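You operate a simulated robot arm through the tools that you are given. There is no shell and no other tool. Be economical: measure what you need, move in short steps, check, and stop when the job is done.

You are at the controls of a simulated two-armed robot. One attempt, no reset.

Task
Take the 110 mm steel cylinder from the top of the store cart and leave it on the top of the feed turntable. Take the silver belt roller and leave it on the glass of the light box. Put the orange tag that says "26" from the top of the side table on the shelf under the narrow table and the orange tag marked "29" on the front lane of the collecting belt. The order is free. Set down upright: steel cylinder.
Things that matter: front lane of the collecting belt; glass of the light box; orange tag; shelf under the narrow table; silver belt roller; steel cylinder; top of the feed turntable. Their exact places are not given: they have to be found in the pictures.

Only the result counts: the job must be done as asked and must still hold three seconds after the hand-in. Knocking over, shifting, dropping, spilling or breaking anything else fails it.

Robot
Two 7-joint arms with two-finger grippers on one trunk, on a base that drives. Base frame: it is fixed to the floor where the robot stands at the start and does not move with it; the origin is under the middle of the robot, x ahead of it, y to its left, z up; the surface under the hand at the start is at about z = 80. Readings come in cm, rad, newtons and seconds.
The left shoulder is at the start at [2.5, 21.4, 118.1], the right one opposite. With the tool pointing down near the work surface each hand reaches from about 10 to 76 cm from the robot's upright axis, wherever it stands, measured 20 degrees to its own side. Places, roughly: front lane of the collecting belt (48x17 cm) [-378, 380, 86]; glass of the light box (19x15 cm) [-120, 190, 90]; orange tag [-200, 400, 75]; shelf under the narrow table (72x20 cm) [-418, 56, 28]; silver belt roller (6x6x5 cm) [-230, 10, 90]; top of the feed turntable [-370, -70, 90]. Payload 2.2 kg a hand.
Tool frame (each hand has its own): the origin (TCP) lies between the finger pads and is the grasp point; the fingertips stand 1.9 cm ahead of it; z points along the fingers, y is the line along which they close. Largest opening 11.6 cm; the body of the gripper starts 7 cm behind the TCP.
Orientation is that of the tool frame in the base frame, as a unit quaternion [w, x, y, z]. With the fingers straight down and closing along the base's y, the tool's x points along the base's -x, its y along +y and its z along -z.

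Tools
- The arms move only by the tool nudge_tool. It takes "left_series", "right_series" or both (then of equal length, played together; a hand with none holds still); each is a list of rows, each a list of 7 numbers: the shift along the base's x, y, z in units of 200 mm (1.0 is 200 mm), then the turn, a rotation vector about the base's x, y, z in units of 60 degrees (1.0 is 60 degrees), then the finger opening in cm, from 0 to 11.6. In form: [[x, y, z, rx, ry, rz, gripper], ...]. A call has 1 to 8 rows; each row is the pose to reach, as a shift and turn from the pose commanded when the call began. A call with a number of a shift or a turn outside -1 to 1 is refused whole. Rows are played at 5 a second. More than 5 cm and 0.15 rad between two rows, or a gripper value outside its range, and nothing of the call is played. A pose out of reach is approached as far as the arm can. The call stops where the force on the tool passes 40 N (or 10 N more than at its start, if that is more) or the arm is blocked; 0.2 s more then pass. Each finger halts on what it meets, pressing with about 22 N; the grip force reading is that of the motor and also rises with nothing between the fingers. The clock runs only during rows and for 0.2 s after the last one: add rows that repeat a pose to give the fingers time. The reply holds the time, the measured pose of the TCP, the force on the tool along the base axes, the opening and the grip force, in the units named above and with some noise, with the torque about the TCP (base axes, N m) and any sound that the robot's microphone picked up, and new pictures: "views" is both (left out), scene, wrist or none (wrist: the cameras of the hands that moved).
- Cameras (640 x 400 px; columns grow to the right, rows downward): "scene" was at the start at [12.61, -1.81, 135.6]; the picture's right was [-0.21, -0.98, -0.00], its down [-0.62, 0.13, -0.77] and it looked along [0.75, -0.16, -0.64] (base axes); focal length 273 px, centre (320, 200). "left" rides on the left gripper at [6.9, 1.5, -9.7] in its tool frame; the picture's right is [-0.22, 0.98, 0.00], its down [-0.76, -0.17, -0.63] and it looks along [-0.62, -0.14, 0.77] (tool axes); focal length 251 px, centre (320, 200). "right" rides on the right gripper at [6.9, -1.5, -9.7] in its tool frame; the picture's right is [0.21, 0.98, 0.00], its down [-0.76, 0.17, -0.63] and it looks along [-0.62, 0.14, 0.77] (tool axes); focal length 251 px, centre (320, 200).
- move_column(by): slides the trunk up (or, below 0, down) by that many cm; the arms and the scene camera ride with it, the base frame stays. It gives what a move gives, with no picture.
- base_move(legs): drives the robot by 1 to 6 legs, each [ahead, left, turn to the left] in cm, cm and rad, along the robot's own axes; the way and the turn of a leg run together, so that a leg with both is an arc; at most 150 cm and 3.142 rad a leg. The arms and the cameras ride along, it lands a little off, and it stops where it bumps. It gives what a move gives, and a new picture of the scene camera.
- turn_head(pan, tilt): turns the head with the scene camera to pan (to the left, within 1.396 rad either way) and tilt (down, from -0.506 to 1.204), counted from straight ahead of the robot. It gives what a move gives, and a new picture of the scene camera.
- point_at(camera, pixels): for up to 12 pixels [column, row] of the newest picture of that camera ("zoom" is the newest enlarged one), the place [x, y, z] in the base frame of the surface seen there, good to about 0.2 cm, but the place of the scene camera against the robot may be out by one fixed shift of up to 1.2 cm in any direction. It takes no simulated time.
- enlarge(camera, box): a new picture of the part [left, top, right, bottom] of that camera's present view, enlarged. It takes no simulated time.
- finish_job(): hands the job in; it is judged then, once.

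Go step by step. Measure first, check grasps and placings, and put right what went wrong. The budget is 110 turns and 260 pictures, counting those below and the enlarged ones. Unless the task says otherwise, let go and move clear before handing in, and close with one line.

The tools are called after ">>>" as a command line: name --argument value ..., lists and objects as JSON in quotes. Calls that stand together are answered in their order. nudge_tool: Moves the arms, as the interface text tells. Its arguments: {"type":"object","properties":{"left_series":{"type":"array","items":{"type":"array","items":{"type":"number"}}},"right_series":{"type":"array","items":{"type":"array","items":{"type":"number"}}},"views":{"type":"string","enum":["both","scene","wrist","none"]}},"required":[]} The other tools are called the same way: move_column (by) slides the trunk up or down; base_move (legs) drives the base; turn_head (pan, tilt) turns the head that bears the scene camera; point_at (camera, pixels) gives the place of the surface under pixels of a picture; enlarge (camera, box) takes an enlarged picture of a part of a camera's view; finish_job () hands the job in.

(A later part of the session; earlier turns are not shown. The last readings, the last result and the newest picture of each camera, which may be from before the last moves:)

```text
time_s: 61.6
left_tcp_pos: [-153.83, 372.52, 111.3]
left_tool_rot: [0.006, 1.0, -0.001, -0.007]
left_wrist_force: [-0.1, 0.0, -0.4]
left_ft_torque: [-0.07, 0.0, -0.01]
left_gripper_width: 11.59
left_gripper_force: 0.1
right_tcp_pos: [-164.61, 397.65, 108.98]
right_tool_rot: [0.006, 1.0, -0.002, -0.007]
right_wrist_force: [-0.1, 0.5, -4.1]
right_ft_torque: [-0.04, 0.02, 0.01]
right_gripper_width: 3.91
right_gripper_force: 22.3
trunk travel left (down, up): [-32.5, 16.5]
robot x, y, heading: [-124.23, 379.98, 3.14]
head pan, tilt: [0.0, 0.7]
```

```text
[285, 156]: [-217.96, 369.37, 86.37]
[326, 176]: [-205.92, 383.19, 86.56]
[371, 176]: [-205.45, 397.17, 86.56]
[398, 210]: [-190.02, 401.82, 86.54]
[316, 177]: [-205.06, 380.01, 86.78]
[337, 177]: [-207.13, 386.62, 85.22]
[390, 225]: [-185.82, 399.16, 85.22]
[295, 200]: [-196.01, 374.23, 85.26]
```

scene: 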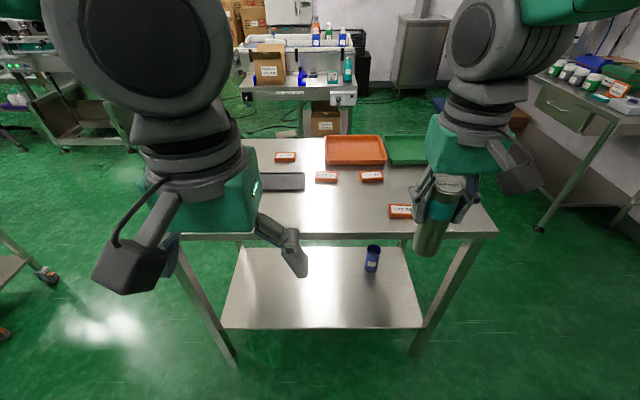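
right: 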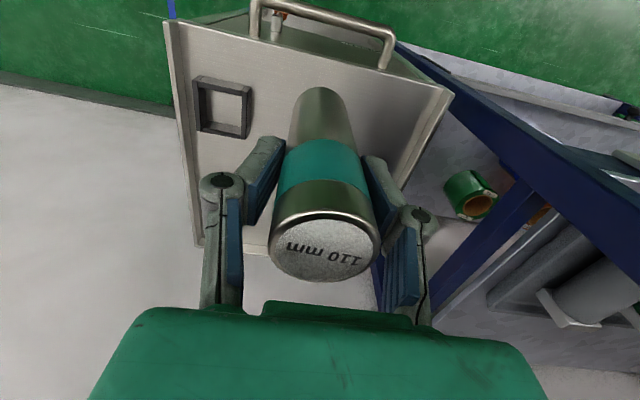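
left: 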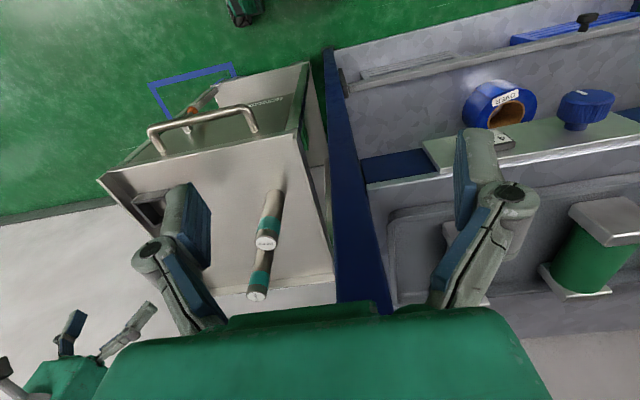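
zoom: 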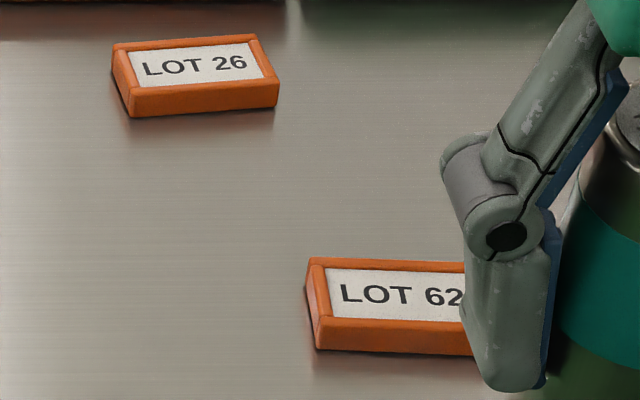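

LOT 29 is at about (-206,383.2) and LOT 26 at (-205.5,397.2). I'm moving 18 cm closer to take 29 with the left hand.

>>> base_move --legs '[[18, 0, 0]]'

>>> nudge_tool --left_series '[[-0.24, 0, 0, 0, 0, 0, 9], [-0.48, 0.04, 0, 0, 0, 0, 9], [-0.72, 0.08, 0, 0, 0, 0, 9], [-0.94, 0.1, 0, 0, 0, 0, 9]]'

```text
time_s: 63.1
left_tcp_pos: [-171.37, 369.7, 111.1]
left_tool_rot: [-0.007, 1.0, -0.002, -0.007]
left_wrist_force: [0.2, 0.3, 0.8]
left_ft_torque: [0.04, 0.01, 0.0]
left_gripper_width: 11.6
left_gripper_force: 0.1
right_tcp_pos: [-182.24, 394.85, 109.41]
right_tool_rot: [-0.006, 1.0, -0.001, -0.008]
right_wrist_force: [0.0, 0.1, -3.8]
right_ft_torque: [0.03, 0.0, 0.05]
right_gripper_width: 3.91
right_gripper_force: 21.7
trunk travel left (down, up): [-32.5, 16.5]
robot x, y, heading: [-141.54, 379.65, 3.137]
head pan, tilt: [0.0, 0.7]
```

scene: 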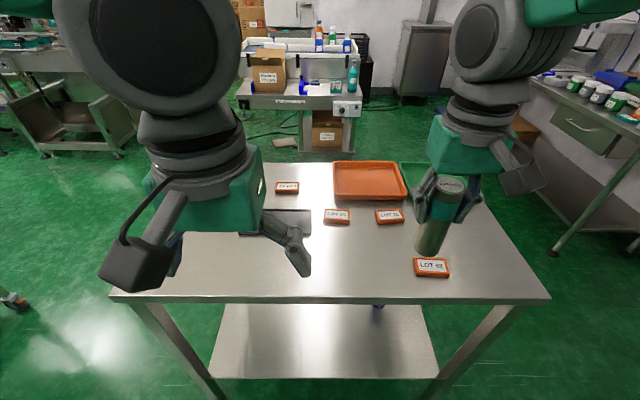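

```text
time_s: 64.1
left_tcp_pos: [-190.41, 373.94, 111.22]
left_tool_rot: [0.004, 1.0, -0.002, -0.007]
left_wrist_force: [-0.2, 0.1, -0.4]
left_ft_torque: [-0.03, -0.03, 0.02]
left_gripper_width: 8.98
left_gripper_force: 0.0
right_tcp_pos: [-182.35, 396.96, 109.05]
right_tool_rot: [0.003, 1.0, -0.001, -0.007]
right_wrist_force: [0.2, 0.8, -3.9]
right_ft_torque: [-0.01, -0.03, 0.01]
right_gripper_width: 3.91
right_gripper_force: 22.0
trunk travel left (down, up): [-32.5, 16.5]
robot x, y, heading: [-141.7, 379.51, 3.138]
head pan, tilt: [0.0, 0.7]
```

scene: 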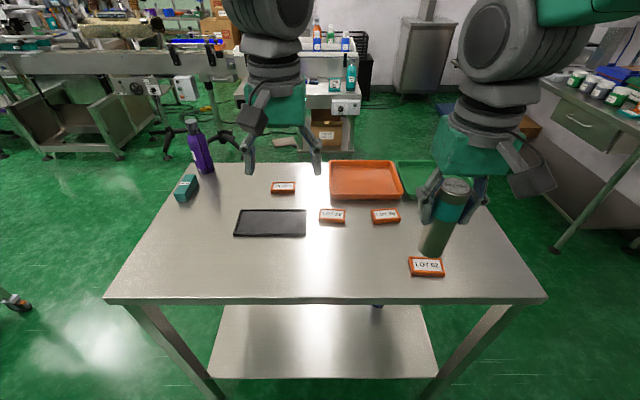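
left: 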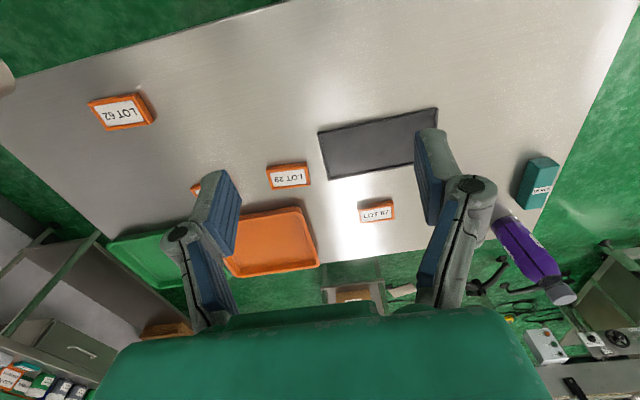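

The left camera sees LOT 29 at (289,176). Measuring it.

>>> point_at --camera "left" --pixels '[[289, 178], [269, 178], [308, 175], [288, 166], [290, 188], [300, 130], [377, 213], [240, 140], [265, 200]]'

```text
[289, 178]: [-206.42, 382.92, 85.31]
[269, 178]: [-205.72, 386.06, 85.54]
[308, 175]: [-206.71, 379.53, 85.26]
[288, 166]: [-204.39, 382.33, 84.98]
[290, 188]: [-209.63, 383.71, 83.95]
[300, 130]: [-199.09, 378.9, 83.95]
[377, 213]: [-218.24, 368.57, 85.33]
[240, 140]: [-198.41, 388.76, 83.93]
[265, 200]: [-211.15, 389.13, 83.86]
```

Checking the black tray's near edge for finger clearance.

>>> enlarge --camera "left" --box '[250, 130, 350, 210]'

>>> point_at --camera "left" --pixels '[[319, 134], [326, 176], [329, 180], [267, 172], [270, 188], [309, 166], [311, 184]]'

```text
5.00 times, centred on (300, 170) of left
```

zoom: 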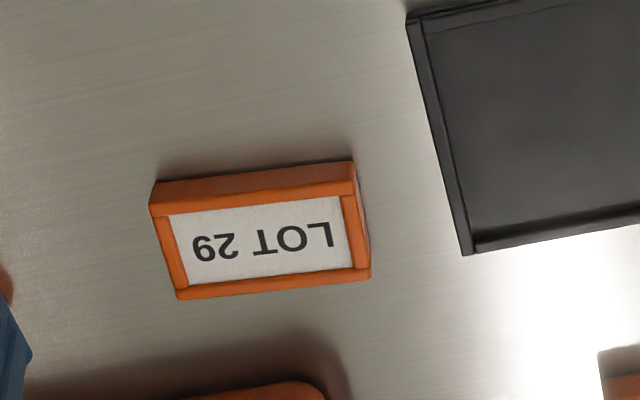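

```text
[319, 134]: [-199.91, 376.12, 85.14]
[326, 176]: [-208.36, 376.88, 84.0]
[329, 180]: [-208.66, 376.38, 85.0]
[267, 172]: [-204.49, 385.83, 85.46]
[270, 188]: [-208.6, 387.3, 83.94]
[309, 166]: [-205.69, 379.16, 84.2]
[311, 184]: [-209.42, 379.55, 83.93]
```

The black tray edge is at y 376.2, so a finger opening of 8 cm leaves clearance. Moving above LOT 29.

>>> nudge_tool --left_series '[[-0.2, 0.11, 0, 0, 0, 0, 8], [-0.4, 0.22, 0, 0, 0, 0, 8], [-0.6, 0.33, -0.1, 0, 0, 0, 8], [-0.8, 0.44, -0.25, 0, 0, 0, 8], [-0.8, 0.44, -0.45, 0, 0, 0, 8], [-0.8, 0.44, -0.65, 0, 0, 0, 8], [-0.8, 0.44, -0.8, 0, 0, 0, 8], [-0.8, 0.44, -0.8, 0, 0, 0, 8]]' --views "wrist"

```text
refused: row 4 steps farther than a row can; nothing moved
```

>>> nudge_tool --left_series '[[-0.2, 0.11, 0, 0, 0, 0, 8], [-0.4, 0.22, 0, 0, 0, 0, 8], [-0.6, 0.33, -0.05, 0, 0, 0, 8], [-0.8, 0.44, -0.1, 0, 0, 0, 8], [-0.8, 0.44, -0.33, 0, 0, 0, 8], [-0.8, 0.44, -0.57, 0, 0, 0, 8], [-0.8, 0.44, -0.8, 0, 0, 0, 8], [-0.8, 0.44, -0.8, 0, 0, 0, 8]]' --views "wrist"

```text
time_s: 65.9
left_tcp_pos: [-205.94, 383.32, 95.29]
left_tool_rot: [0.004, 1.0, -0.003, -0.007]
left_wrist_force: [-0.8, 0.6, 0.3]
left_ft_torque: [-0.06, 0.09, 0.0]
left_gripper_width: 8.0
left_gripper_force: 0.1
left hand out of reach, approached as far as the arm can: row 4
right_tcp_pos: [-182.04, 397.29, 109.02]
right_tool_rot: [0.005, 1.0, -0.002, -0.008]
right_wrist_force: [0.8, 1.5, -3.8]
right_ft_torque: [-0.03, 0.02, -0.01]
right_gripper_width: 3.89
right_gripper_force: 22.1
trunk travel left (down, up): [-32.5, 16.5]
robot x, y, heading: [-141.17, 380.08, 3.141]
head pan, tilt: [0.0, 0.7]
```

left: 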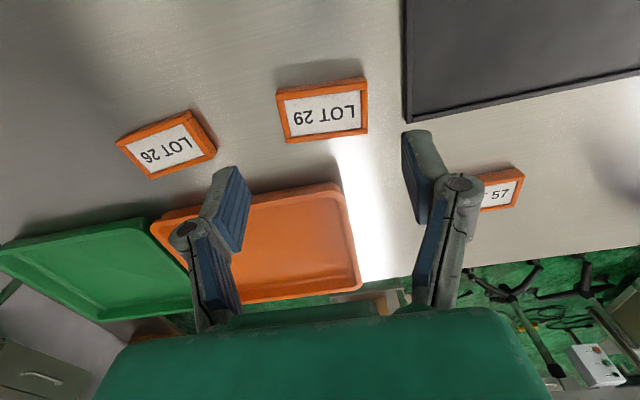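

>>> point_at --camera "left" --pixels '[[278, 92], [365, 82], [287, 142], [367, 132], [404, 120], [322, 110]]'

```text
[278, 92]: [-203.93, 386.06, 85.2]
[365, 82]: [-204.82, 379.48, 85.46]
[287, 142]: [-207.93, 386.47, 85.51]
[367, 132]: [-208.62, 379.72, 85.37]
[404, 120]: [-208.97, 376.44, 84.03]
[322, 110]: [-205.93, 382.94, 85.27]
```

Centre (-206.35,382.9). Going down and closing.

>>> nudge_tool --left_series '[[-0.015, -0.017, -0.2, 0, 0, 0, 8], [-0.015, -0.017, -0.4, 0, 0, 0, 8], [-0.015, -0.017, -0.457, 0, 0, 0, 8], [-0.015, -0.017, -0.457, 0, 0, 0, 8], [-0.015, -0.017, -0.457, 0, 0, 0, 5], [-0.015, -0.017, -0.457, 0, 0, 0, 5], [-0.015, -0.017, -0.457, 0, 0, 0, 5]]' --views "wrist"

```text
time_s: 67.5
left_tcp_pos: [-206.4, 381.73, 86.11]
left_tool_rot: [0.001, 1.0, -0.002, -0.007]
left_wrist_force: [0.0, -0.9, 3.0]
left_ft_torque: [0.08, -0.01, -0.01]
left_gripper_width: 6.19
left_gripper_force: 0.1
right_tcp_pos: [-182.15, 396.18, 109.11]
right_tool_rot: [0.001, 1.0, -0.001, -0.008]
right_wrist_force: [-0.1, -0.4, -4.4]
right_ft_torque: [0.01, -0.01, -0.02]
right_gripper_width: 3.91
right_gripper_force: 21.8
trunk travel left (down, up): [-32.5, 16.5]
robot x, y, heading: [-141.82, 379.42, 3.139]
head pan, tilt: [0.0, 0.7]
```

left: 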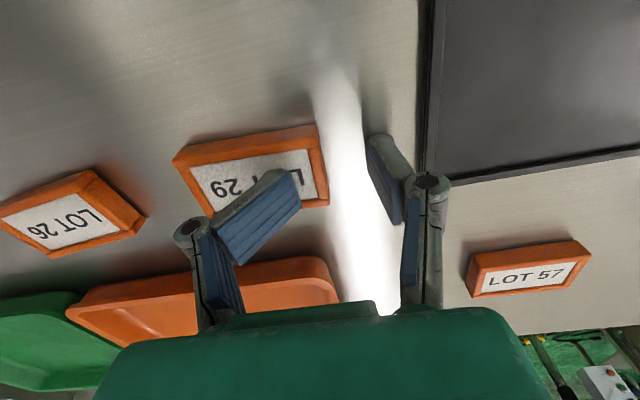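

The finger seems to be beside the tag, with the hand off by ~1 cm. I'll measure before doing anything.

>>> point_at --camera "left" --pixels '[[175, 158], [316, 128], [324, 195], [210, 212], [290, 175], [285, 200], [385, 150], [250, 150], [380, 195]]'

>>> enlarge --camera "left" --box '[150, 100, 470, 300]'

```text
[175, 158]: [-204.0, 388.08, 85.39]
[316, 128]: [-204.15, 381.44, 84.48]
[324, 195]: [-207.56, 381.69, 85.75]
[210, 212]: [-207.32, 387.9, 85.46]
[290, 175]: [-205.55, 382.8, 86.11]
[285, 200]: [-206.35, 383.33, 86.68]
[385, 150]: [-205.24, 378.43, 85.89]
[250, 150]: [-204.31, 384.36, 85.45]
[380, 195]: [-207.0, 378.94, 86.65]
```

```text
2.00 times, centred on (310, 200) of left
```

zoom: 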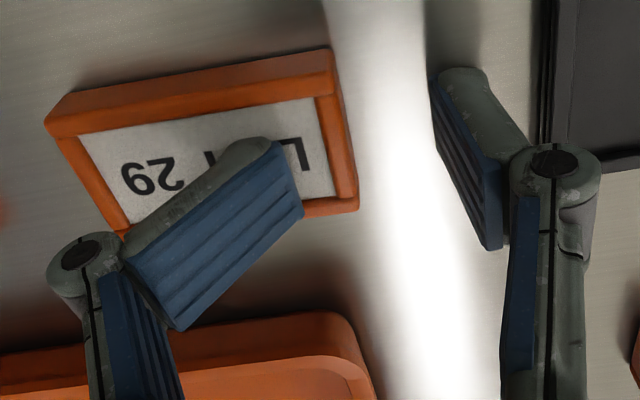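

Checking reference objects (black tray edge, LOT 26) to see whether the frame or the tag shifted.

>>> point_at --camera "left" --pixels '[[432, 184], [437, 100], [145, 215], [60, 222], [530, 270], [335, 290]]'

>>> nudge_tool --left_series '[[0, 0, 0, 0, 0, 0, 5], [0, 0, 0, 0, 0, 0, 8]]' --views "both"

```text
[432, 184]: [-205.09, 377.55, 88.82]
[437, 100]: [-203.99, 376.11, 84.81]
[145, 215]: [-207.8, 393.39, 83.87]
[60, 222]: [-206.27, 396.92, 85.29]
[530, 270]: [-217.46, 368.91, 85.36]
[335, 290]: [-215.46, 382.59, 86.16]
```

```text
time_s: 68.1
left_tcp_pos: [-206.58, 381.79, 86.14]
left_tool_rot: [0.0, 1.0, -0.001, -0.009]
left_wrist_force: [-2.2, 4.9, 8.1]
left_ft_torque: [0.3, -0.04, -0.02]
left_gripper_width: 9.04
left_gripper_force: 0.7
right_tcp_pos: [-182.2, 396.16, 109.18]
right_tool_rot: [0.0, 1.0, -0.001, -0.009]
right_wrist_force: [0.3, -0.8, -4.0]
right_ft_torque: [0.03, 0.01, 0.01]
right_gripper_width: 3.89
right_gripper_force: 21.8
trunk travel left (down, up): [-32.5, 16.5]
robot x, y, heading: [-141.51, 379.76, 3.141]
head pan, tilt: [0.0, 0.7]
```

scene: 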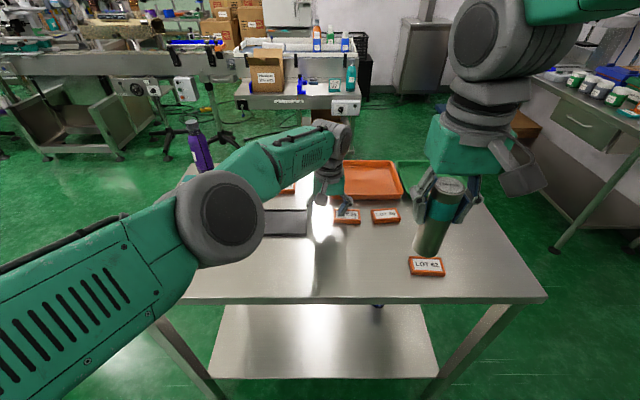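
left: 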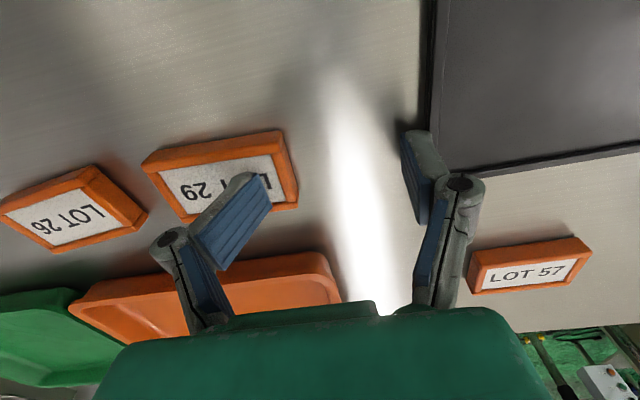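

The +y finger came down on top of the tag because the trunk was still swaying after the sideways drive. It has settled now. Lifting straight off and re-measuring.

>>> nudge_tool --left_series '[[0, 0, 0.1, 0, 0, 0, 8], [0, 0, 0.25, 0, 0, 0, 8], [0, 0, 0.45, 0, 0, 0, 8], [0, 0, 0.45, 0, 0, 0, 8], [0, 0, 0.45, 0, 0, 0, 8], [0, 0, 0.45, 0, 0, 0, 8]]' --views "wrist"

```text
time_s: 69.5
left_tcp_pos: [-206.65, 382.09, 95.13]
left_tool_rot: [0.002, 1.0, -0.001, -0.007]
left_wrist_force: [-0.1, 0.0, -0.2]
left_ft_torque: [0.03, 0.02, 0.03]
left_gripper_width: 8.01
left_gripper_force: 0.0
right_tcp_pos: [-182.18, 396.57, 109.23]
right_tool_rot: [0.002, 1.0, 0.0, -0.008]
right_wrist_force: [0.3, -0.8, -3.9]
right_ft_torque: [0.0, -0.01, 0.01]
right_gripper_width: 3.88
right_gripper_force: 22.2
trunk travel left (down, up): [-32.5, 16.5]
robot x, y, heading: [-141.79, 379.59, 3.134]
head pan, tilt: [0.0, 0.7]
```

left: 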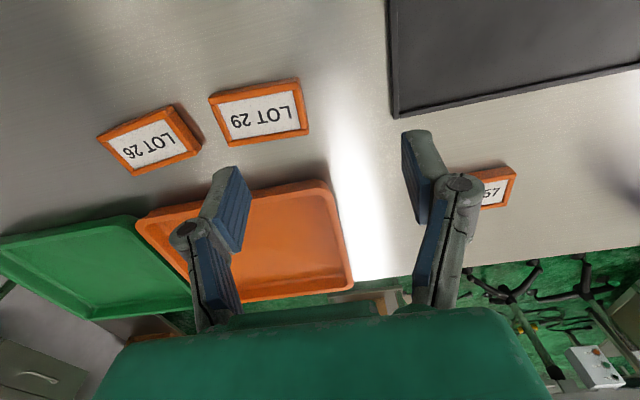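

>>> point_at --camera "left" --pixels '[[209, 98], [298, 80], [230, 146], [308, 134], [262, 112], [178, 106], [201, 150], [172, 104], [100, 135], [250, 195]]'

>>> enlarge --camera "left" --box '[90, 60, 330, 210]'

```text
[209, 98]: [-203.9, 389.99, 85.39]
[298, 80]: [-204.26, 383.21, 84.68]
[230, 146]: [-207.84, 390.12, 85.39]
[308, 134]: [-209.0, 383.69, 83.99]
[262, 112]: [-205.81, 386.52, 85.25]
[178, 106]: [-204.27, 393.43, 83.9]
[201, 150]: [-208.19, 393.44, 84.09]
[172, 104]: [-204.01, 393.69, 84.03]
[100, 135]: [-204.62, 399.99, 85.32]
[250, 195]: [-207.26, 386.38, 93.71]
```

```text
2.67 times, centred on (210, 135) of left
```

zoom: 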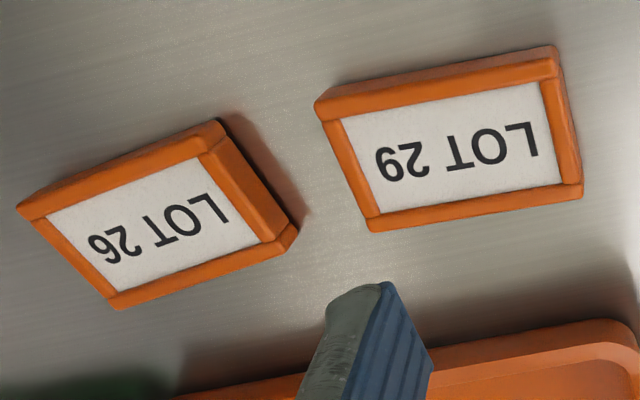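

LOT 29 now lies at y 383.4..390.0, with centre (-206.1,386.7), and LOT 26 starts at 393.4. I'm aligning above it and pausing to check the settled pose.

>>> nudge_tool --left_series '[[0.02, 0.12, 0, 0, 0, 0, 7.8], [0.025, 0.23, 0, 0, 0, 0, 7.8], [0.025, 0.23, 0, 0, 0, 0, 7.8], [0.025, 0.23, -0.15, 0, 0, 0, 7.8], [0.025, 0.23, -0.25, 0, 0, 0, 7.8], [0.025, 0.23, -0.25, 0, 0, 0, 7.8], [0.025, 0.23, -0.25, 0, 0, 0, 7.8]]' --views "wrist"

```text
time_s: 71.1
left_tcp_pos: [-205.05, 385.45, 91.68]
left_tool_rot: [0.002, 1.0, -0.002, -0.006]
left_wrist_force: [0.5, -0.3, -0.4]
left_ft_torque: [0.02, 0.01, -0.01]
left_gripper_width: 7.79
left_gripper_force: 0.1
left hand out of reach, approached as far as the arm can: row 1, 2, 3, 4, 5, 6, 7
right_tcp_pos: [-182.21, 396.5, 109.06]
right_tool_rot: [0.001, 1.0, -0.001, -0.008]
right_wrist_force: [-0.1, 0.5, -4.2]
right_ft_torque: [0.02, 0.03, 0.04]
right_gripper_width: 3.89
right_gripper_force: 22.1
trunk travel left (down, up): [-32.5, 16.5]
robot x, y, heading: [-141.59, 379.79, 3.139]
head pan, tilt: [0.0, 0.7]
```

left: 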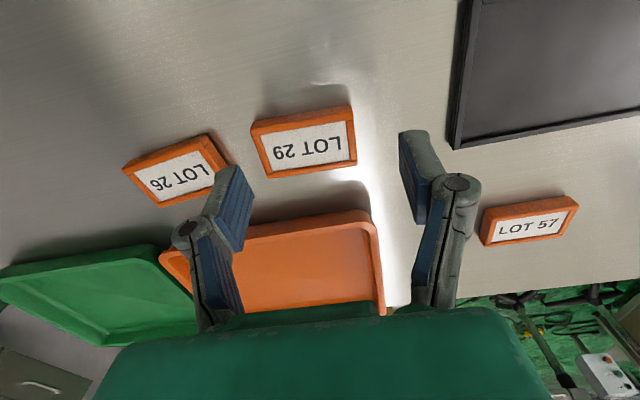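

The left hand is at its reach limit. I'll raise it, shift the base 8 cm to the right and 4 cm ahead, and let it settle.

>>> nudge_tool --left_series '[[0, 0, 0.2, 0, 0, 0, 7.8], [0.1, -0.1, 0.3, 0, 0, 0, 7.8]]' --views "none"

>>> base_move --legs '[[4, -8, 0]]'

>>> nudge_tool --left_series '[[0, 0, 0, 0, 0, 0, 7.8], [0, 0, 0, 0, 0, 0, 7.8], [0, 0, 0, 0, 0, 0, 7.8], [0, 0, 0, 0, 0, 0, 7.8], [0, 0, 0, 0, 0, 0, 7.8], [0, 0, 0, 0, 0, 0, 7.8], [0, 0, 0, 0, 0, 0, 7.8], [0, 0, 0, 0, 0, 0, 7.8]]' --views "none"

>>> nudge_tool --left_series '[[0, 0, 0, 0, 0, 0, 7.8], [0, 0, 0, 0, 0, 0, 7.8], [0, 0, 0, 0, 0, 0, 7.8], [0, 0, 0, 0, 0, 0, 7.8], [0, 0, 0, 0, 0, 0, 7.8], [0, 0, 0, 0, 0, 0, 7.8], [0, 0, 0, 0, 0, 0, 7.8], [0, 0, 0, 0, 0, 0, 7.8]]' --views "wrist"

```text
time_s: 71.7
left_tcp_pos: [-202.59, 383.26, 97.69]
left_tool_rot: [0.0, 1.0, -0.001, -0.008]
left_wrist_force: [0.1, -0.4, -0.9]
left_ft_torque: [0.0, 0.03, 0.0]
left_gripper_width: 7.79
left_gripper_force: 0.0
right_tcp_pos: [-181.91, 396.32, 109.29]
right_tool_rot: [0.001, 1.0, 0.0, -0.008]
right_wrist_force: [0.3, 0.7, -4.2]
right_ft_torque: [0.02, 0.03, 0.0]
right_gripper_width: 3.89
right_gripper_force: 22.4
trunk travel left (down, up): [-32.5, 16.5]
robot x, y, heading: [-141.32, 379.55, 3.137]
head pan, tilt: [0.0, 0.7]
```

```text
time_s: 72.8
left_tcp_pos: [-206.94, 387.15, 97.92]
left_tool_rot: [-0.015, 1.0, 0.0, -0.008]
left_wrist_force: [-0.9, -3.0, 1.8]
left_ft_torque: [0.19, -0.11, 0.0]
left_gripper_width: 7.79
left_gripper_force: 0.1
right_tcp_pos: [-185.92, 399.85, 109.7]
right_tool_rot: [-0.016, 1.0, 0.001, -0.01]
right_wrist_force: [-0.4, -2.7, -3.8]
right_ft_torque: [0.16, 0.0, -0.01]
right_gripper_width: 3.89
right_gripper_force: 22.1
trunk travel left (down, up): [-32.5, 16.5]
robot x, y, heading: [-145.78, 386.14, 3.136]
head pan, tilt: [0.0, 0.7]
```

scene: 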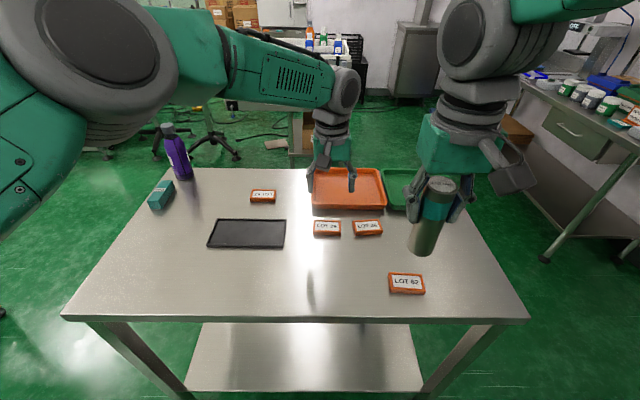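

```text
time_s: 74.8
left_tcp_pos: [-206.43, 388.09, 98.31]
left_tool_rot: [-0.004, 1.0, 0.003, -0.011]
left_wrist_force: [-0.1, 0.9, 0.1]
left_ft_torque: [-0.04, -0.01, -0.01]
left_gripper_width: 7.78
left_gripper_force: 0.0
right_tcp_pos: [-185.54, 401.43, 109.69]
right_tool_rot: [-0.006, 1.0, 0.002, -0.014]
right_wrist_force: [-0.2, -0.4, -3.8]
right_ft_torque: [-0.01, -0.01, -0.01]
right_gripper_width: 3.87
right_gripper_force: 22.5
trunk travel left (down, up): [-32.5, 16.5]
robot x, y, heading: [-145.27, 385.71, 3.139]
head pan, tilt: [0.0, 0.7]
stopped in row 8 (left hand): the arm was blocked; the commanded pose is now the measured one
```

```text
time_s: 76.6
left_tcp_pos: [-206.45, 389.16, 98.13]
left_tool_rot: [0.0, 1.0, 0.002, -0.011]
left_wrist_force: [0.6, 0.9, -0.7]
left_ft_torque: [-0.06, 0.03, 0.0]
left_gripper_width: 7.79
left_gripper_force: 0.1
right_tcp_pos: [-185.46, 402.58, 109.36]
right_tool_rot: [0.0, 1.0, 0.002, -0.013]
right_wrist_force: [1.5, 1.5, -4.4]
right_ft_torque: [-0.05, 0.0, 0.02]
right_gripper_width: 3.89
right_gripper_force: 22.2
trunk travel left (down, up): [-32.5, 16.5]
robot x, y, heading: [-145.86, 386.27, 3.137]
head pan, tilt: [0.0, 0.7]
```

left: 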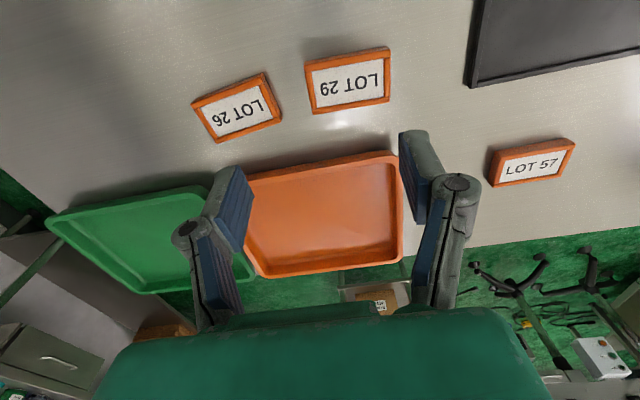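

>>> point_at --camera "left" --pixels '[[306, 66], [388, 50], [318, 112], [388, 100], [347, 82], [265, 76], [281, 118], [300, 175]]'

>>> nudge_tool --left_series '[[0, 0, 0, 0, 0, 0, 7.8], [0, 0, 0, 0, 0, 0, 7.8]]' --views "none"

```text
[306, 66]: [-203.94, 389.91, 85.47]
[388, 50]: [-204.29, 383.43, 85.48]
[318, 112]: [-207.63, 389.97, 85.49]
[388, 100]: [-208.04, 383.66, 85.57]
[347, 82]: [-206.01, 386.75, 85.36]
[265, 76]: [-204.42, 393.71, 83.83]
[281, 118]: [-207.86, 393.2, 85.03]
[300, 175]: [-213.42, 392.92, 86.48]
```

```text
time_s: 77.2
left_tcp_pos: [-206.74, 385.59, 98.43]
left_tool_rot: [-0.013, 1.0, 0.004, -0.012]
left_wrist_force: [-0.5, -1.9, 0.7]
left_ft_torque: [0.11, -0.04, -0.01]
left_gripper_width: 7.79
left_gripper_force: 0.0
right_tcp_pos: [-185.43, 398.69, 109.86]
right_tool_rot: [-0.015, 1.0, 0.004, -0.014]
right_wrist_force: [0.8, 0.1, -3.7]
right_ft_torque: [-0.05, -0.02, 0.0]
right_gripper_width: 3.88
right_gripper_force: 22.3
trunk travel left (down, up): [-32.5, 16.5]
robot x, y, heading: [-145.53, 385.07, 3.134]
head pan, tilt: [0.0, 0.7]
```

The trunk is still swaying by ±2 cm. Waiting for it to die down.

>>> nudge_tool --left_series '[[0, 0, 0, 0, 0, 0, 7.8], [0, 0, 0, 0, 0, 0, 7.8], [0, 0, 0, 0, 0, 0, 7.8], [0, 0, 0, 0, 0, 0, 7.8], [0, 0, 0, 0, 0, 0, 7.8], [0, 0, 0, 0, 0, 0, 7.8], [0, 0, 0, 0, 0, 0, 7.8], [0, 0, 0, 0, 0, 0, 7.8]]' --views "none"

>>> nudge_tool --left_series '[[0, 0, 0, 0, 0, 0, 7.8], [0, 0, 0, 0, 0, 0, 7.8], [0, 0, 0, 0, 0, 0, 7.8], [0, 0, 0, 0, 0, 0, 7.8], [0, 0, 0, 0, 0, 0, 7.8], [0, 0, 0, 0, 0, 0, 7.8], [0, 0, 0, 0, 0, 0, 7.8], [0, 0, 0, 0, 0, 0, 7.8]]' --views "none"

>>> nudge_tool --left_series '[[0, 0, 0, 0, 0, 0, 7.8], [0, 0, 0, 0, 0, 0, 7.8], [0, 0, 0, 0, 0, 0, 7.8]]' --views "none"

>>> nudge_tool --left_series '[[0, 0, 0, 0, 0, 0, 7.8]]' --views "none"

```text
time_s: 79.0
left_tcp_pos: [-206.64, 385.91, 98.38]
left_tool_rot: [-0.013, 1.0, 0.005, -0.012]
left_wrist_force: [-0.1, -2.1, 0.8]
left_ft_torque: [0.11, -0.04, 0.02]
left_gripper_width: 7.79
left_gripper_force: 0.0
right_tcp_pos: [-185.45, 399.03, 109.83]
right_tool_rot: [-0.014, 1.0, 0.004, -0.014]
right_wrist_force: [-0.3, -2.5, -4.1]
right_ft_torque: [0.12, 0.0, -0.02]
right_gripper_width: 3.89
right_gripper_force: 21.6
trunk travel left (down, up): [-32.5, 16.5]
robot x, y, heading: [-145.83, 385.62, 3.139]
head pan, tilt: [0.0, 0.7]
```

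```text
time_s: 80.8
left_tcp_pos: [-206.75, 386.7, 98.41]
left_tool_rot: [-0.009, 1.0, 0.003, -0.011]
left_wrist_force: [-0.6, -0.9, 0.9]
left_ft_torque: [0.07, -0.03, 0.03]
left_gripper_width: 7.78
left_gripper_force: 0.0
right_tcp_pos: [-185.57, 399.7, 109.77]
right_tool_rot: [-0.012, 1.0, 0.004, -0.013]
right_wrist_force: [-0.3, 0.6, -4.4]
right_ft_torque: [0.01, 0.03, 0.05]
right_gripper_width: 3.89
right_gripper_force: 22.0
trunk travel left (down, up): [-32.5, 16.5]
robot x, y, heading: [-145.27, 385.58, 3.139]
head pan, tilt: [0.0, 0.7]
```

```text
time_s: 81.6
left_tcp_pos: [-206.64, 385.92, 98.3]
left_tool_rot: [-0.012, 1.0, 0.004, -0.012]
left_wrist_force: [-0.4, -0.9, 0.1]
left_ft_torque: [0.1, -0.01, -0.05]
left_gripper_width: 7.78
left_gripper_force: 0.0
right_tcp_pos: [-185.55, 398.93, 109.93]
right_tool_rot: [-0.014, 1.0, 0.005, -0.013]
right_wrist_force: [0.3, -2.1, -4.2]
right_ft_torque: [0.14, 0.01, 0.0]
right_gripper_width: 3.89
right_gripper_force: 22.4
trunk travel left (down, up): [-32.5, 16.5]
robot x, y, heading: [-145.9, 385.1, 3.135]
head pan, tilt: [0.0, 0.7]
```

```text
time_s: 82.0
left_tcp_pos: [-206.53, 390.51, 98.04]
left_tool_rot: [0.005, 1.0, 0.0, -0.011]
left_wrist_force: [0.2, 1.7, -0.4]
left_ft_torque: [-0.11, 0.02, 0.03]
left_gripper_width: 7.81
left_gripper_force: 0.1
right_tcp_pos: [-185.45, 403.75, 109.31]
right_tool_rot: [0.003, 1.0, 0.001, -0.014]
right_wrist_force: [0.6, 1.7, -4.3]
right_ft_torque: [-0.14, -0.03, 0.01]
right_gripper_width: 3.87
right_gripper_force: 22.0
trunk travel left (down, up): [-32.5, 16.5]
robot x, y, heading: [-145.6, 386.1, 3.14]
head pan, tilt: [0.0, 0.7]
```

The lateral leg excited a lightly damped sway, and I'll avoid such legs from now on. Waiting longer.

>>> nudge_tool --left_series '[[0, 0, 0, 0, 0, 0, 7.8], [0, 0, 0, 0, 0, 0, 7.8], [0, 0, 0, 0, 0, 0, 7.8], [0, 0, 0, 0, 0, 0, 7.8], [0, 0, 0, 0, 0, 0, 7.8], [0, 0, 0, 0, 0, 0, 7.8], [0, 0, 0, 0, 0, 0, 7.8], [0, 0, 0, 0, 0, 0, 7.8]]' --views "none"

>>> nudge_tool --left_series '[[0, 0, 0, 0, 0, 0, 7.8], [0, 0, 0, 0, 0, 0, 7.8], [0, 0, 0, 0, 0, 0, 7.8], [0, 0, 0, 0, 0, 0, 7.8], [0, 0, 0, 0, 0, 0, 7.8], [0, 0, 0, 0, 0, 0, 7.8], [0, 0, 0, 0, 0, 0, 7.8], [0, 0, 0, 0, 0, 0, 7.8]]' --views "none"

>>> nudge_tool --left_series '[[0, 0, 0, 0, 0, 0, 7.8], [0, 0, 0, 0, 0, 0, 7.8], [0, 0, 0, 0, 0, 0, 7.8], [0, 0, 0, 0, 0, 0, 7.8], [0, 0, 0, 0, 0, 0, 7.8], [0, 0, 0, 0, 0, 0, 7.8], [0, 0, 0, 0, 0, 0, 7.8], [0, 0, 0, 0, 0, 0, 7.8]]' --views "none"

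>>> nudge_tool --left_series '[[0, 0, 0, 0, 0, 0, 7.8]]' --views "none"

>>> nudge_tool --left_series '[[0, 0, 0, 0, 0, 0, 7.8]]' --views "none"

>>> nudge_tool --left_series '[[0, 0, 0, 0, 0, 0, 7.8]]' --views "none"

```text
time_s: 83.8
left_tcp_pos: [-206.47, 390.23, 98.04]
left_tool_rot: [0.004, 1.0, 0.001, -0.01]
left_wrist_force: [0.8, 1.3, -1.2]
left_ft_torque: [-0.12, 0.05, 0.05]
left_gripper_width: 7.77
left_gripper_force: 0.0
right_tcp_pos: [-185.48, 403.39, 109.25]
right_tool_rot: [0.001, 1.0, 0.001, -0.013]
right_wrist_force: [-0.4, 0.8, -3.6]
right_ft_torque: [-0.06, 0.0, 0.02]
right_gripper_width: 3.88
right_gripper_force: 21.9
trunk travel left (down, up): [-32.5, 16.5]
robot x, y, heading: [-145.77, 385.88, 3.136]
head pan, tilt: [0.0, 0.7]
```

```text
time_s: 85.6
left_tcp_pos: [-206.68, 389.44, 98.23]
left_tool_rot: [0.001, 1.0, 0.002, -0.011]
left_wrist_force: [0.9, -0.3, 0.0]
left_ft_torque: [-0.07, 0.07, 0.01]
left_gripper_width: 7.78
left_gripper_force: 0.0
right_tcp_pos: [-185.59, 402.57, 109.34]
right_tool_rot: [0.0, 1.0, 0.002, -0.013]
right_wrist_force: [0.5, 0.8, -4.6]
right_ft_torque: [-0.03, 0.01, 0.01]
right_gripper_width: 3.89
right_gripper_force: 22.5
trunk travel left (down, up): [-32.5, 16.5]
robot x, y, heading: [-145.85, 385.99, 3.137]
head pan, tilt: [0.0, 0.7]
```

```text
time_s: 87.4
left_tcp_pos: [-206.68, 388.52, 98.24]
left_tool_rot: [-0.002, 1.0, 0.002, -0.011]
left_wrist_force: [0.3, -0.2, -0.3]
left_ft_torque: [0.01, 0.02, -0.01]
left_gripper_width: 7.84
left_gripper_force: 0.1
right_tcp_pos: [-185.55, 401.81, 109.55]
right_tool_rot: [-0.005, 1.0, 0.003, -0.014]
right_wrist_force: [0.2, 0.1, -3.9]
right_ft_torque: [-0.02, 0.0, -0.03]
right_gripper_width: 3.88
right_gripper_force: 21.6
trunk travel left (down, up): [-32.5, 16.5]
robot x, y, heading: [-145.51, 386.06, 3.139]
head pan, tilt: [0.0, 0.7]
```

```text
time_s: 87.8
left_tcp_pos: [-206.69, 387.31, 98.28]
left_tool_rot: [-0.008, 1.0, 0.004, -0.012]
left_wrist_force: [0.4, -0.9, -0.2]
left_ft_torque: [0.05, -0.02, 0.01]
left_gripper_width: 7.79
left_gripper_force: 0.1
right_tcp_pos: [-185.43, 400.32, 109.73]
right_tool_rot: [-0.01, 1.0, 0.003, -0.013]
right_wrist_force: [0.5, -0.6, -4.3]
right_ft_torque: [0.01, -0.01, 0.02]
right_gripper_width: 3.89
right_gripper_force: 21.6
trunk travel left (down, up): [-32.5, 16.5]
robot x, y, heading: [-145.58, 385.92, 3.138]
head pan, tilt: [0.0, 0.7]
```

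```text
time_s: 88.2
left_tcp_pos: [-206.63, 389.48, 98.22]
left_tool_rot: [0.001, 1.0, 0.002, -0.011]
left_wrist_force: [-0.4, 0.6, 0.6]
left_ft_torque: [-0.09, 0.0, -0.02]
left_gripper_width: 7.8
left_gripper_force: 0.0
right_tcp_pos: [-185.59, 402.64, 109.47]
right_tool_rot: [-0.001, 1.0, 0.002, -0.013]
right_wrist_force: [0.3, 1.1, -4.4]
right_ft_torque: [-0.03, 0.01, -0.06]
right_gripper_width: 3.88
right_gripper_force: 22.3
trunk travel left (down, up): [-32.5, 16.5]
robot x, y, heading: [-145.8, 385.99, 3.141]
head pan, tilt: [0.0, 0.7]
```

```text
time_s: 88.6
left_tcp_pos: [-206.69, 386.59, 98.35]
left_tool_rot: [-0.01, 1.0, 0.003, -0.011]
left_wrist_force: [-0.7, -1.4, 0.5]
left_ft_torque: [0.06, 0.0, 0.0]
left_gripper_width: 7.79
left_gripper_force: 0.1
right_tcp_pos: [-185.51, 399.63, 109.81]
right_tool_rot: [-0.012, 1.0, 0.003, -0.014]
right_wrist_force: [-0.4, -1.2, -5.3]
right_ft_torque: [0.12, -0.04, -0.01]
right_gripper_width: 3.87
right_gripper_force: 22.4
trunk travel left (down, up): [-32.5, 16.5]
robot x, y, heading: [-145.6, 385.09, 3.139]
head pan, tilt: [0.0, 0.7]
```

The sway persists. I'll damp it by resting closed fingertips on an empty table spot in front of the tags.

>>> nudge_tool --left_series '[[0.24, -0.02, 0, 0, 0, 0, 3], [0.48, -0.04, 0, 0, 0, 0, 2], [0.49, -0.04, -0.23, 0, 0, 0, 2], [0.49, -0.04, -0.45, 0, 0, 0, 2], [0.49, -0.04, -0.6, 0, 0, 0, 2], [0.49, -0.04, -0.655, 0, 0, 0, 2], [0.49, -0.04, -0.665, 0, 0, 0, 2], [0.49, -0.04, -0.665, 0, 0, 0, 2]]' --views "none"

>>> nudge_tool --left_series '[[0, 0, 0, 0, 0, 0, 2], [0, 0, 0, 0, 0, 0, 2], [0, 0, 0, 0, 0, 0, 2], [0, 0, 0, 0, 0, 0, 2], [0, 0, 0, 0, 0, 0, 2], [0, 0, 0, 0, 0, 0, 2], [0, 0, 0, 0, 0, 0, 2], [0, 0, 0, 0, 0, 0, 2]]' --views "wrist"

```text
time_s: 90.0
left_tcp_pos: [-196.96, 386.97, 85.95]
left_tool_rot: [-0.006, 1.0, 0.006, -0.016]
left_wrist_force: [-0.4, -0.2, 0.0]
left_ft_torque: [0.07, -0.01, 0.01]
left_gripper_width: 0.0
left_gripper_force: 28.9
right_tcp_pos: [-185.13, 401.35, 109.73]
right_tool_rot: [-0.007, 1.0, 0.003, -0.015]
right_wrist_force: [-0.5, 0.6, -3.9]
right_ft_torque: [-0.01, -0.01, 0.01]
right_gripper_width: 3.87
right_gripper_force: 22.0
trunk travel left (down, up): [-32.5, 16.5]
robot x, y, heading: [-145.54, 385.94, 3.139]
head pan, tilt: [0.0, 0.7]
stopped in row 7 (left hand): the force on the tool passed its limit at 47 N (the readings are from after the stop); the commanded pose is now the measured one
```

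```text
time_s: 91.8
left_tcp_pos: [-197.04, 387.15, 85.99]
left_tool_rot: [-0.004, 1.0, 0.008, -0.015]
left_wrist_force: [0.0, 0.2, 5.1]
left_ft_torque: [0.03, -0.09, 0.0]
left_gripper_width: 2.07
left_gripper_force: 0.0
right_tcp_pos: [-185.15, 401.54, 109.75]
right_tool_rot: [-0.006, 1.0, 0.002, -0.015]
right_wrist_force: [-0.4, 0.6, -4.2]
right_ft_torque: [0.0, 0.01, -0.02]
right_gripper_width: 3.89
right_gripper_force: 21.8
trunk travel left (down, up): [-32.5, 16.5]
robot x, y, heading: [-145.49, 386.12, 3.143]
head pan, tilt: [0.0, 0.7]
```

left: 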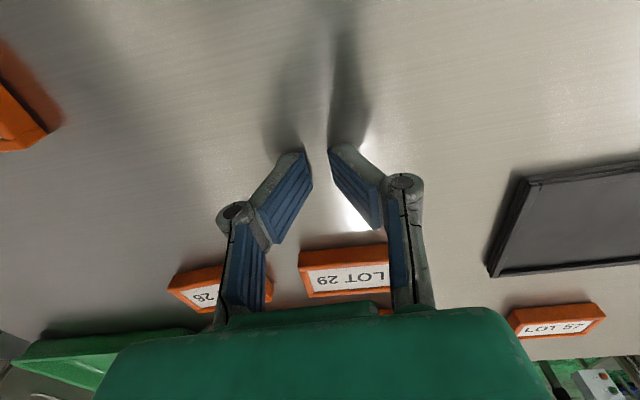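

Settled at y 387.15. Lifting, moving over LOT 29 at (-206,386.75), then checking the pose.

>>> nudge_tool --left_series '[[0, 0, 0.15, 0, 0, 0, 2], [0, 0, 0.3, 0, 0, 0, 7.8], [-0.2, -0.01, 0.3, 0, 0, 0, 7.8], [-0.4, -0.02, 0.3, 0, 0, 0, 7.8], [-0.45, -0.02, 0.25, 0, 0, 0, 7.8], [-0.45, -0.02, 0.2, 0, 0, 0, 7.8], [-0.45, -0.02, 0.2, 0, 0, 0, 7.8]]' --views "wrist"

```text
time_s: 93.4
left_tcp_pos: [-206.11, 386.94, 89.56]
left_tool_rot: [-0.004, 1.0, 0.006, -0.016]
left_wrist_force: [0.8, -0.7, -0.1]
left_ft_torque: [-0.04, 0.04, 0.0]
left_gripper_width: 7.8
left_gripper_force: 0.1
right_tcp_pos: [-185.22, 401.68, 109.76]
right_tool_rot: [-0.007, 1.0, 0.001, -0.015]
right_wrist_force: [0.0, 0.7, -4.9]
right_ft_torque: [-0.01, 0.02, 0.02]
right_gripper_width: 3.88
right_gripper_force: 22.1
trunk travel left (down, up): [-32.5, 16.5]
robot x, y, heading: [-145.6, 385.93, 3.138]
head pan, tilt: [0.0, 0.7]
```

left: 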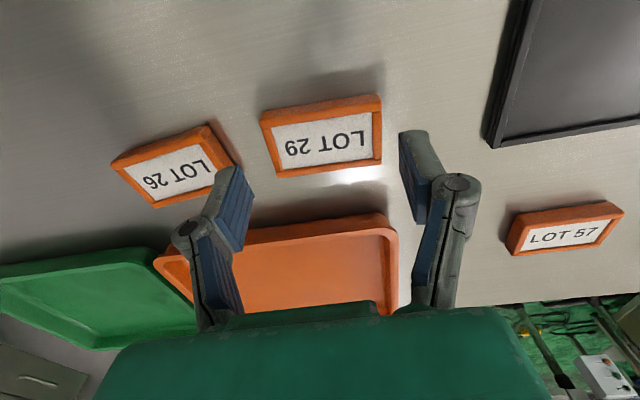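

Aligned between the fingers. Going down and closing.

>>> nudge_tool --left_series '[[0, -0.008, -0.1, 0, 0, 0, 7.8], [0, -0.008, -0.165, 0, 0, 0, 7.8], [0, -0.008, -0.165, 0, 0, 0, 7.8], [0, -0.008, -0.165, 0, 0, 0, 5], [0, -0.008, -0.165, 0, 0, 0, 4], [0, -0.008, -0.165, 0, 0, 0, 4], [0, -0.008, -0.165, 0, 0, 0, 4]]' --views "wrist"

```text
time_s: 95.0
left_tcp_pos: [-205.94, 386.67, 86.45]
left_tool_rot: [-0.003, 1.0, 0.007, -0.016]
left_wrist_force: [-0.3, 0.4, 2.4]
left_ft_torque: [0.11, 0.0, -0.01]
left_gripper_width: 6.86
left_gripper_force: 21.9
right_tcp_pos: [-185.23, 401.77, 109.68]
right_tool_rot: [-0.005, 1.0, 0.002, -0.014]
right_wrist_force: [0.9, 0.2, -4.4]
right_ft_torque: [0.0, 0.02, 0.02]
right_gripper_width: 3.87
right_gripper_force: 22.0
trunk travel left (down, up): [-32.5, 16.5]
robot x, y, heading: [-145.47, 386.24, 3.138]
head pan, tilt: [0.0, 0.7]
```

left: 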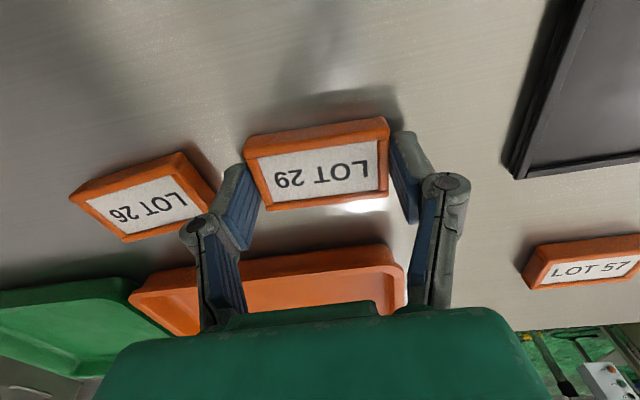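

LOT 29 is gripped (6.86). Lifting and retracting.

>>> nudge_tool --left_series '[[0, 0, 0.15, 0, 0, 0, 4], [0, 0, 0.35, 0, 0, 0, 4], [0.1, -0.1, 0.5, 0, 0, 0, 4], [0.25, -0.25, 0.6, 0, 0, 0, 4], [0.42, -0.4, 0.65, 0, 0, 0, 4], [0.6, -0.52, 0.7, 0, 0, 0, 4], [0.8, -0.6, 0.75, 0, 0, 0, 4], [1.0, -0.65, 0.8, 0, 0, 0, 4]]' --views "wrist"

>>> turn_head --pan 0.3 --tilt 0.35

```text
time_s: 96.8
left_tcp_pos: [-185.88, 373.47, 102.77]
left_tool_rot: [-0.004, 1.0, 0.007, -0.017]
left_wrist_force: [0.7, 0.4, -0.8]
left_ft_torque: [0.0, -0.01, -0.01]
left_gripper_width: 6.86
left_gripper_force: 22.2
right_tcp_pos: [-185.06, 401.59, 109.7]
right_tool_rot: [-0.006, 1.0, 0.002, -0.015]
right_wrist_force: [0.5, -0.2, -4.4]
right_ft_torque: [-0.03, 0.02, -0.01]
right_gripper_width: 3.88
right_gripper_force: 22.2
trunk travel left (down, up): [-32.5, 16.5]
robot x, y, heading: [-145.35, 385.85, 3.136]
head pan, tilt: [0.0, 0.7]
```

left: 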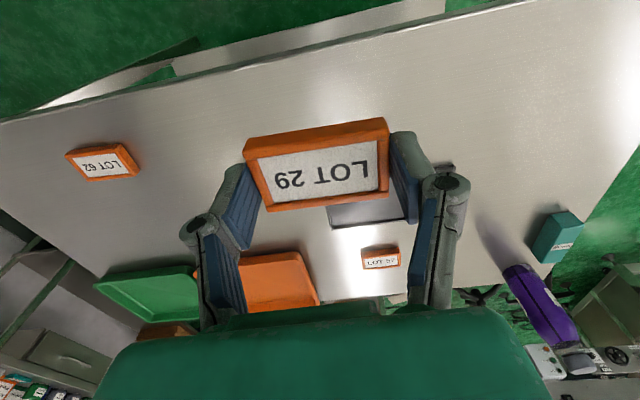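

```text
time_s: 97.7
left_tcp_pos: [-186.19, 373.57, 102.68]
left_tool_rot: [-0.004, 1.0, 0.007, -0.015]
left_wrist_force: [-0.4, 0.1, 0.8]
left_ft_torque: [0.02, 0.04, 0.0]
left_gripper_width: 6.85
left_gripper_force: 22.5
right_tcp_pos: [-185.24, 401.54, 109.69]
right_tool_rot: [-0.006, 1.0, 0.002, -0.013]
right_wrist_force: [0.3, -0.1, -4.6]
right_ft_torque: [0.02, 0.0, -0.02]
right_gripper_width: 3.88
right_gripper_force: 22.4
trunk travel left (down, up): [-32.5, 16.5]
robot x, y, heading: [-145.34, 385.79, 3.14]
head pan, tilt: [0.3, 0.351]
```

scene: 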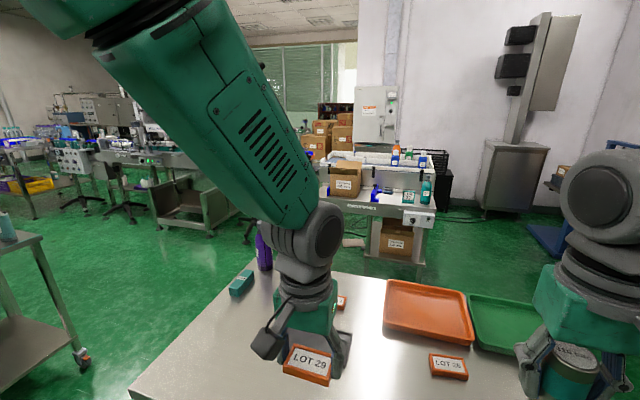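

Measuring the belt and obstacles for the drive round the table.

>>> point_at --camera "scene" --pixels '[[40, 235], [80, 358], [400, 205], [370, 205], [430, 210], [380, 165], [415, 275], [340, 160], [180, 225], [130, 215], [355, 240], [265, 250]]'

>>> enlarge --camera "scene" --box '[310, 130, 460, 250]'

```text
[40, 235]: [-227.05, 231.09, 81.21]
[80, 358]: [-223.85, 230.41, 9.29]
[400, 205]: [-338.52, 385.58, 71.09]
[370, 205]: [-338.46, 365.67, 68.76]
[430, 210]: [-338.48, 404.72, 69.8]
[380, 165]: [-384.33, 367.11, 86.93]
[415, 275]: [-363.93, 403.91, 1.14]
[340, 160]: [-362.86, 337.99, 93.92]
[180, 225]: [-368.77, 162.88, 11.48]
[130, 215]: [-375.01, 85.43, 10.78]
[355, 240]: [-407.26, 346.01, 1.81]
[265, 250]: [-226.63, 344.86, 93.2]
```

```text
3.33 times, centred on (385, 190) of scene
```

zoom: 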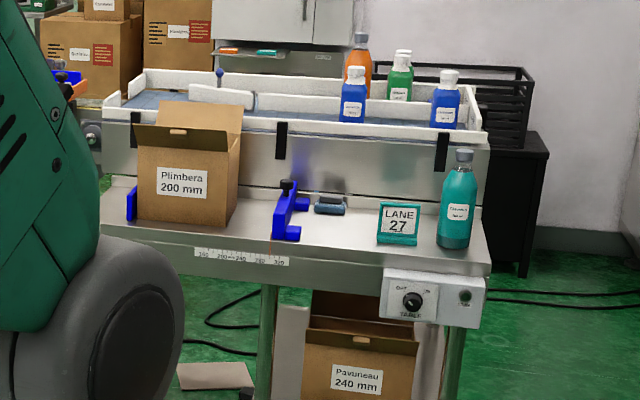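

The belt's front lane is behind a plate table with its edge at x=-338. I'm driving round the south of the side table, using turns and forward legs only.

>>> base_move --legs '[[-12, 0, 0], [0, 0, 1.57], [100, 0, 0], [0, 0, -1.57]]'

>>> turn_head --pan -0.1 --tilt 0.3

```text
time_s: 111.4
left_tcp_pos: [-175.96, 275.15, 102.79]
left_tool_rot: [-0.005, 1.0, -0.017, -0.015]
left_wrist_force: [-0.3, 0.3, -1.1]
left_ft_torque: [0.01, -0.01, -0.01]
left_gripper_width: 6.79
left_gripper_force: 21.9
right_tcp_pos: [-173.81, 303.22, 109.71]
right_tool_rot: [-0.006, 1.0, -0.021, -0.014]
right_wrist_force: [0.4, -0.2, -3.4]
right_ft_torque: [-0.02, -0.01, 0.02]
right_gripper_width: 3.88
right_gripper_force: 22.5
trunk travel left (down, up): [-32.5, 16.5]
robot x, y, heading: [-134.95, 285.78, 3.092]
head pan, tilt: [0.3, 0.351]
```

scene: 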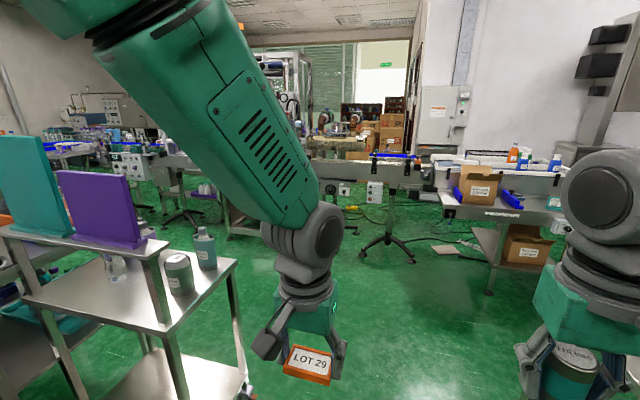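

```text
time_s: 112.2
left_tcp_pos: [-175.78, 275.2, 102.71]
left_tool_rot: [-0.005, 1.0, -0.015, -0.016]
left_wrist_force: [-0.3, -0.5, -0.8]
left_ft_torque: [0.0, 0.03, -0.01]
left_gripper_width: 6.81
left_gripper_force: 22.1
right_tcp_pos: [-173.65, 303.27, 109.84]
right_tool_rot: [-0.006, 1.0, -0.021, -0.015]
right_wrist_force: [0.4, -0.8, -4.3]
right_ft_torque: [0.03, 0.03, 0.02]
right_gripper_width: 3.91
right_gripper_force: 22.1
trunk travel left (down, up): [-32.5, 16.5]
robot x, y, heading: [-134.8, 285.91, 3.094]
head pan, tilt: [-0.099, 0.3]
```

scene: 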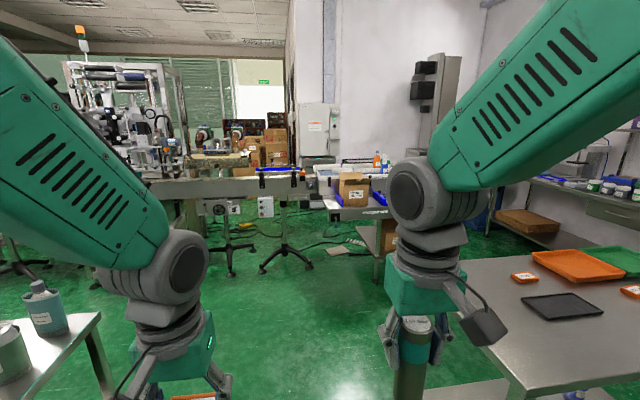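

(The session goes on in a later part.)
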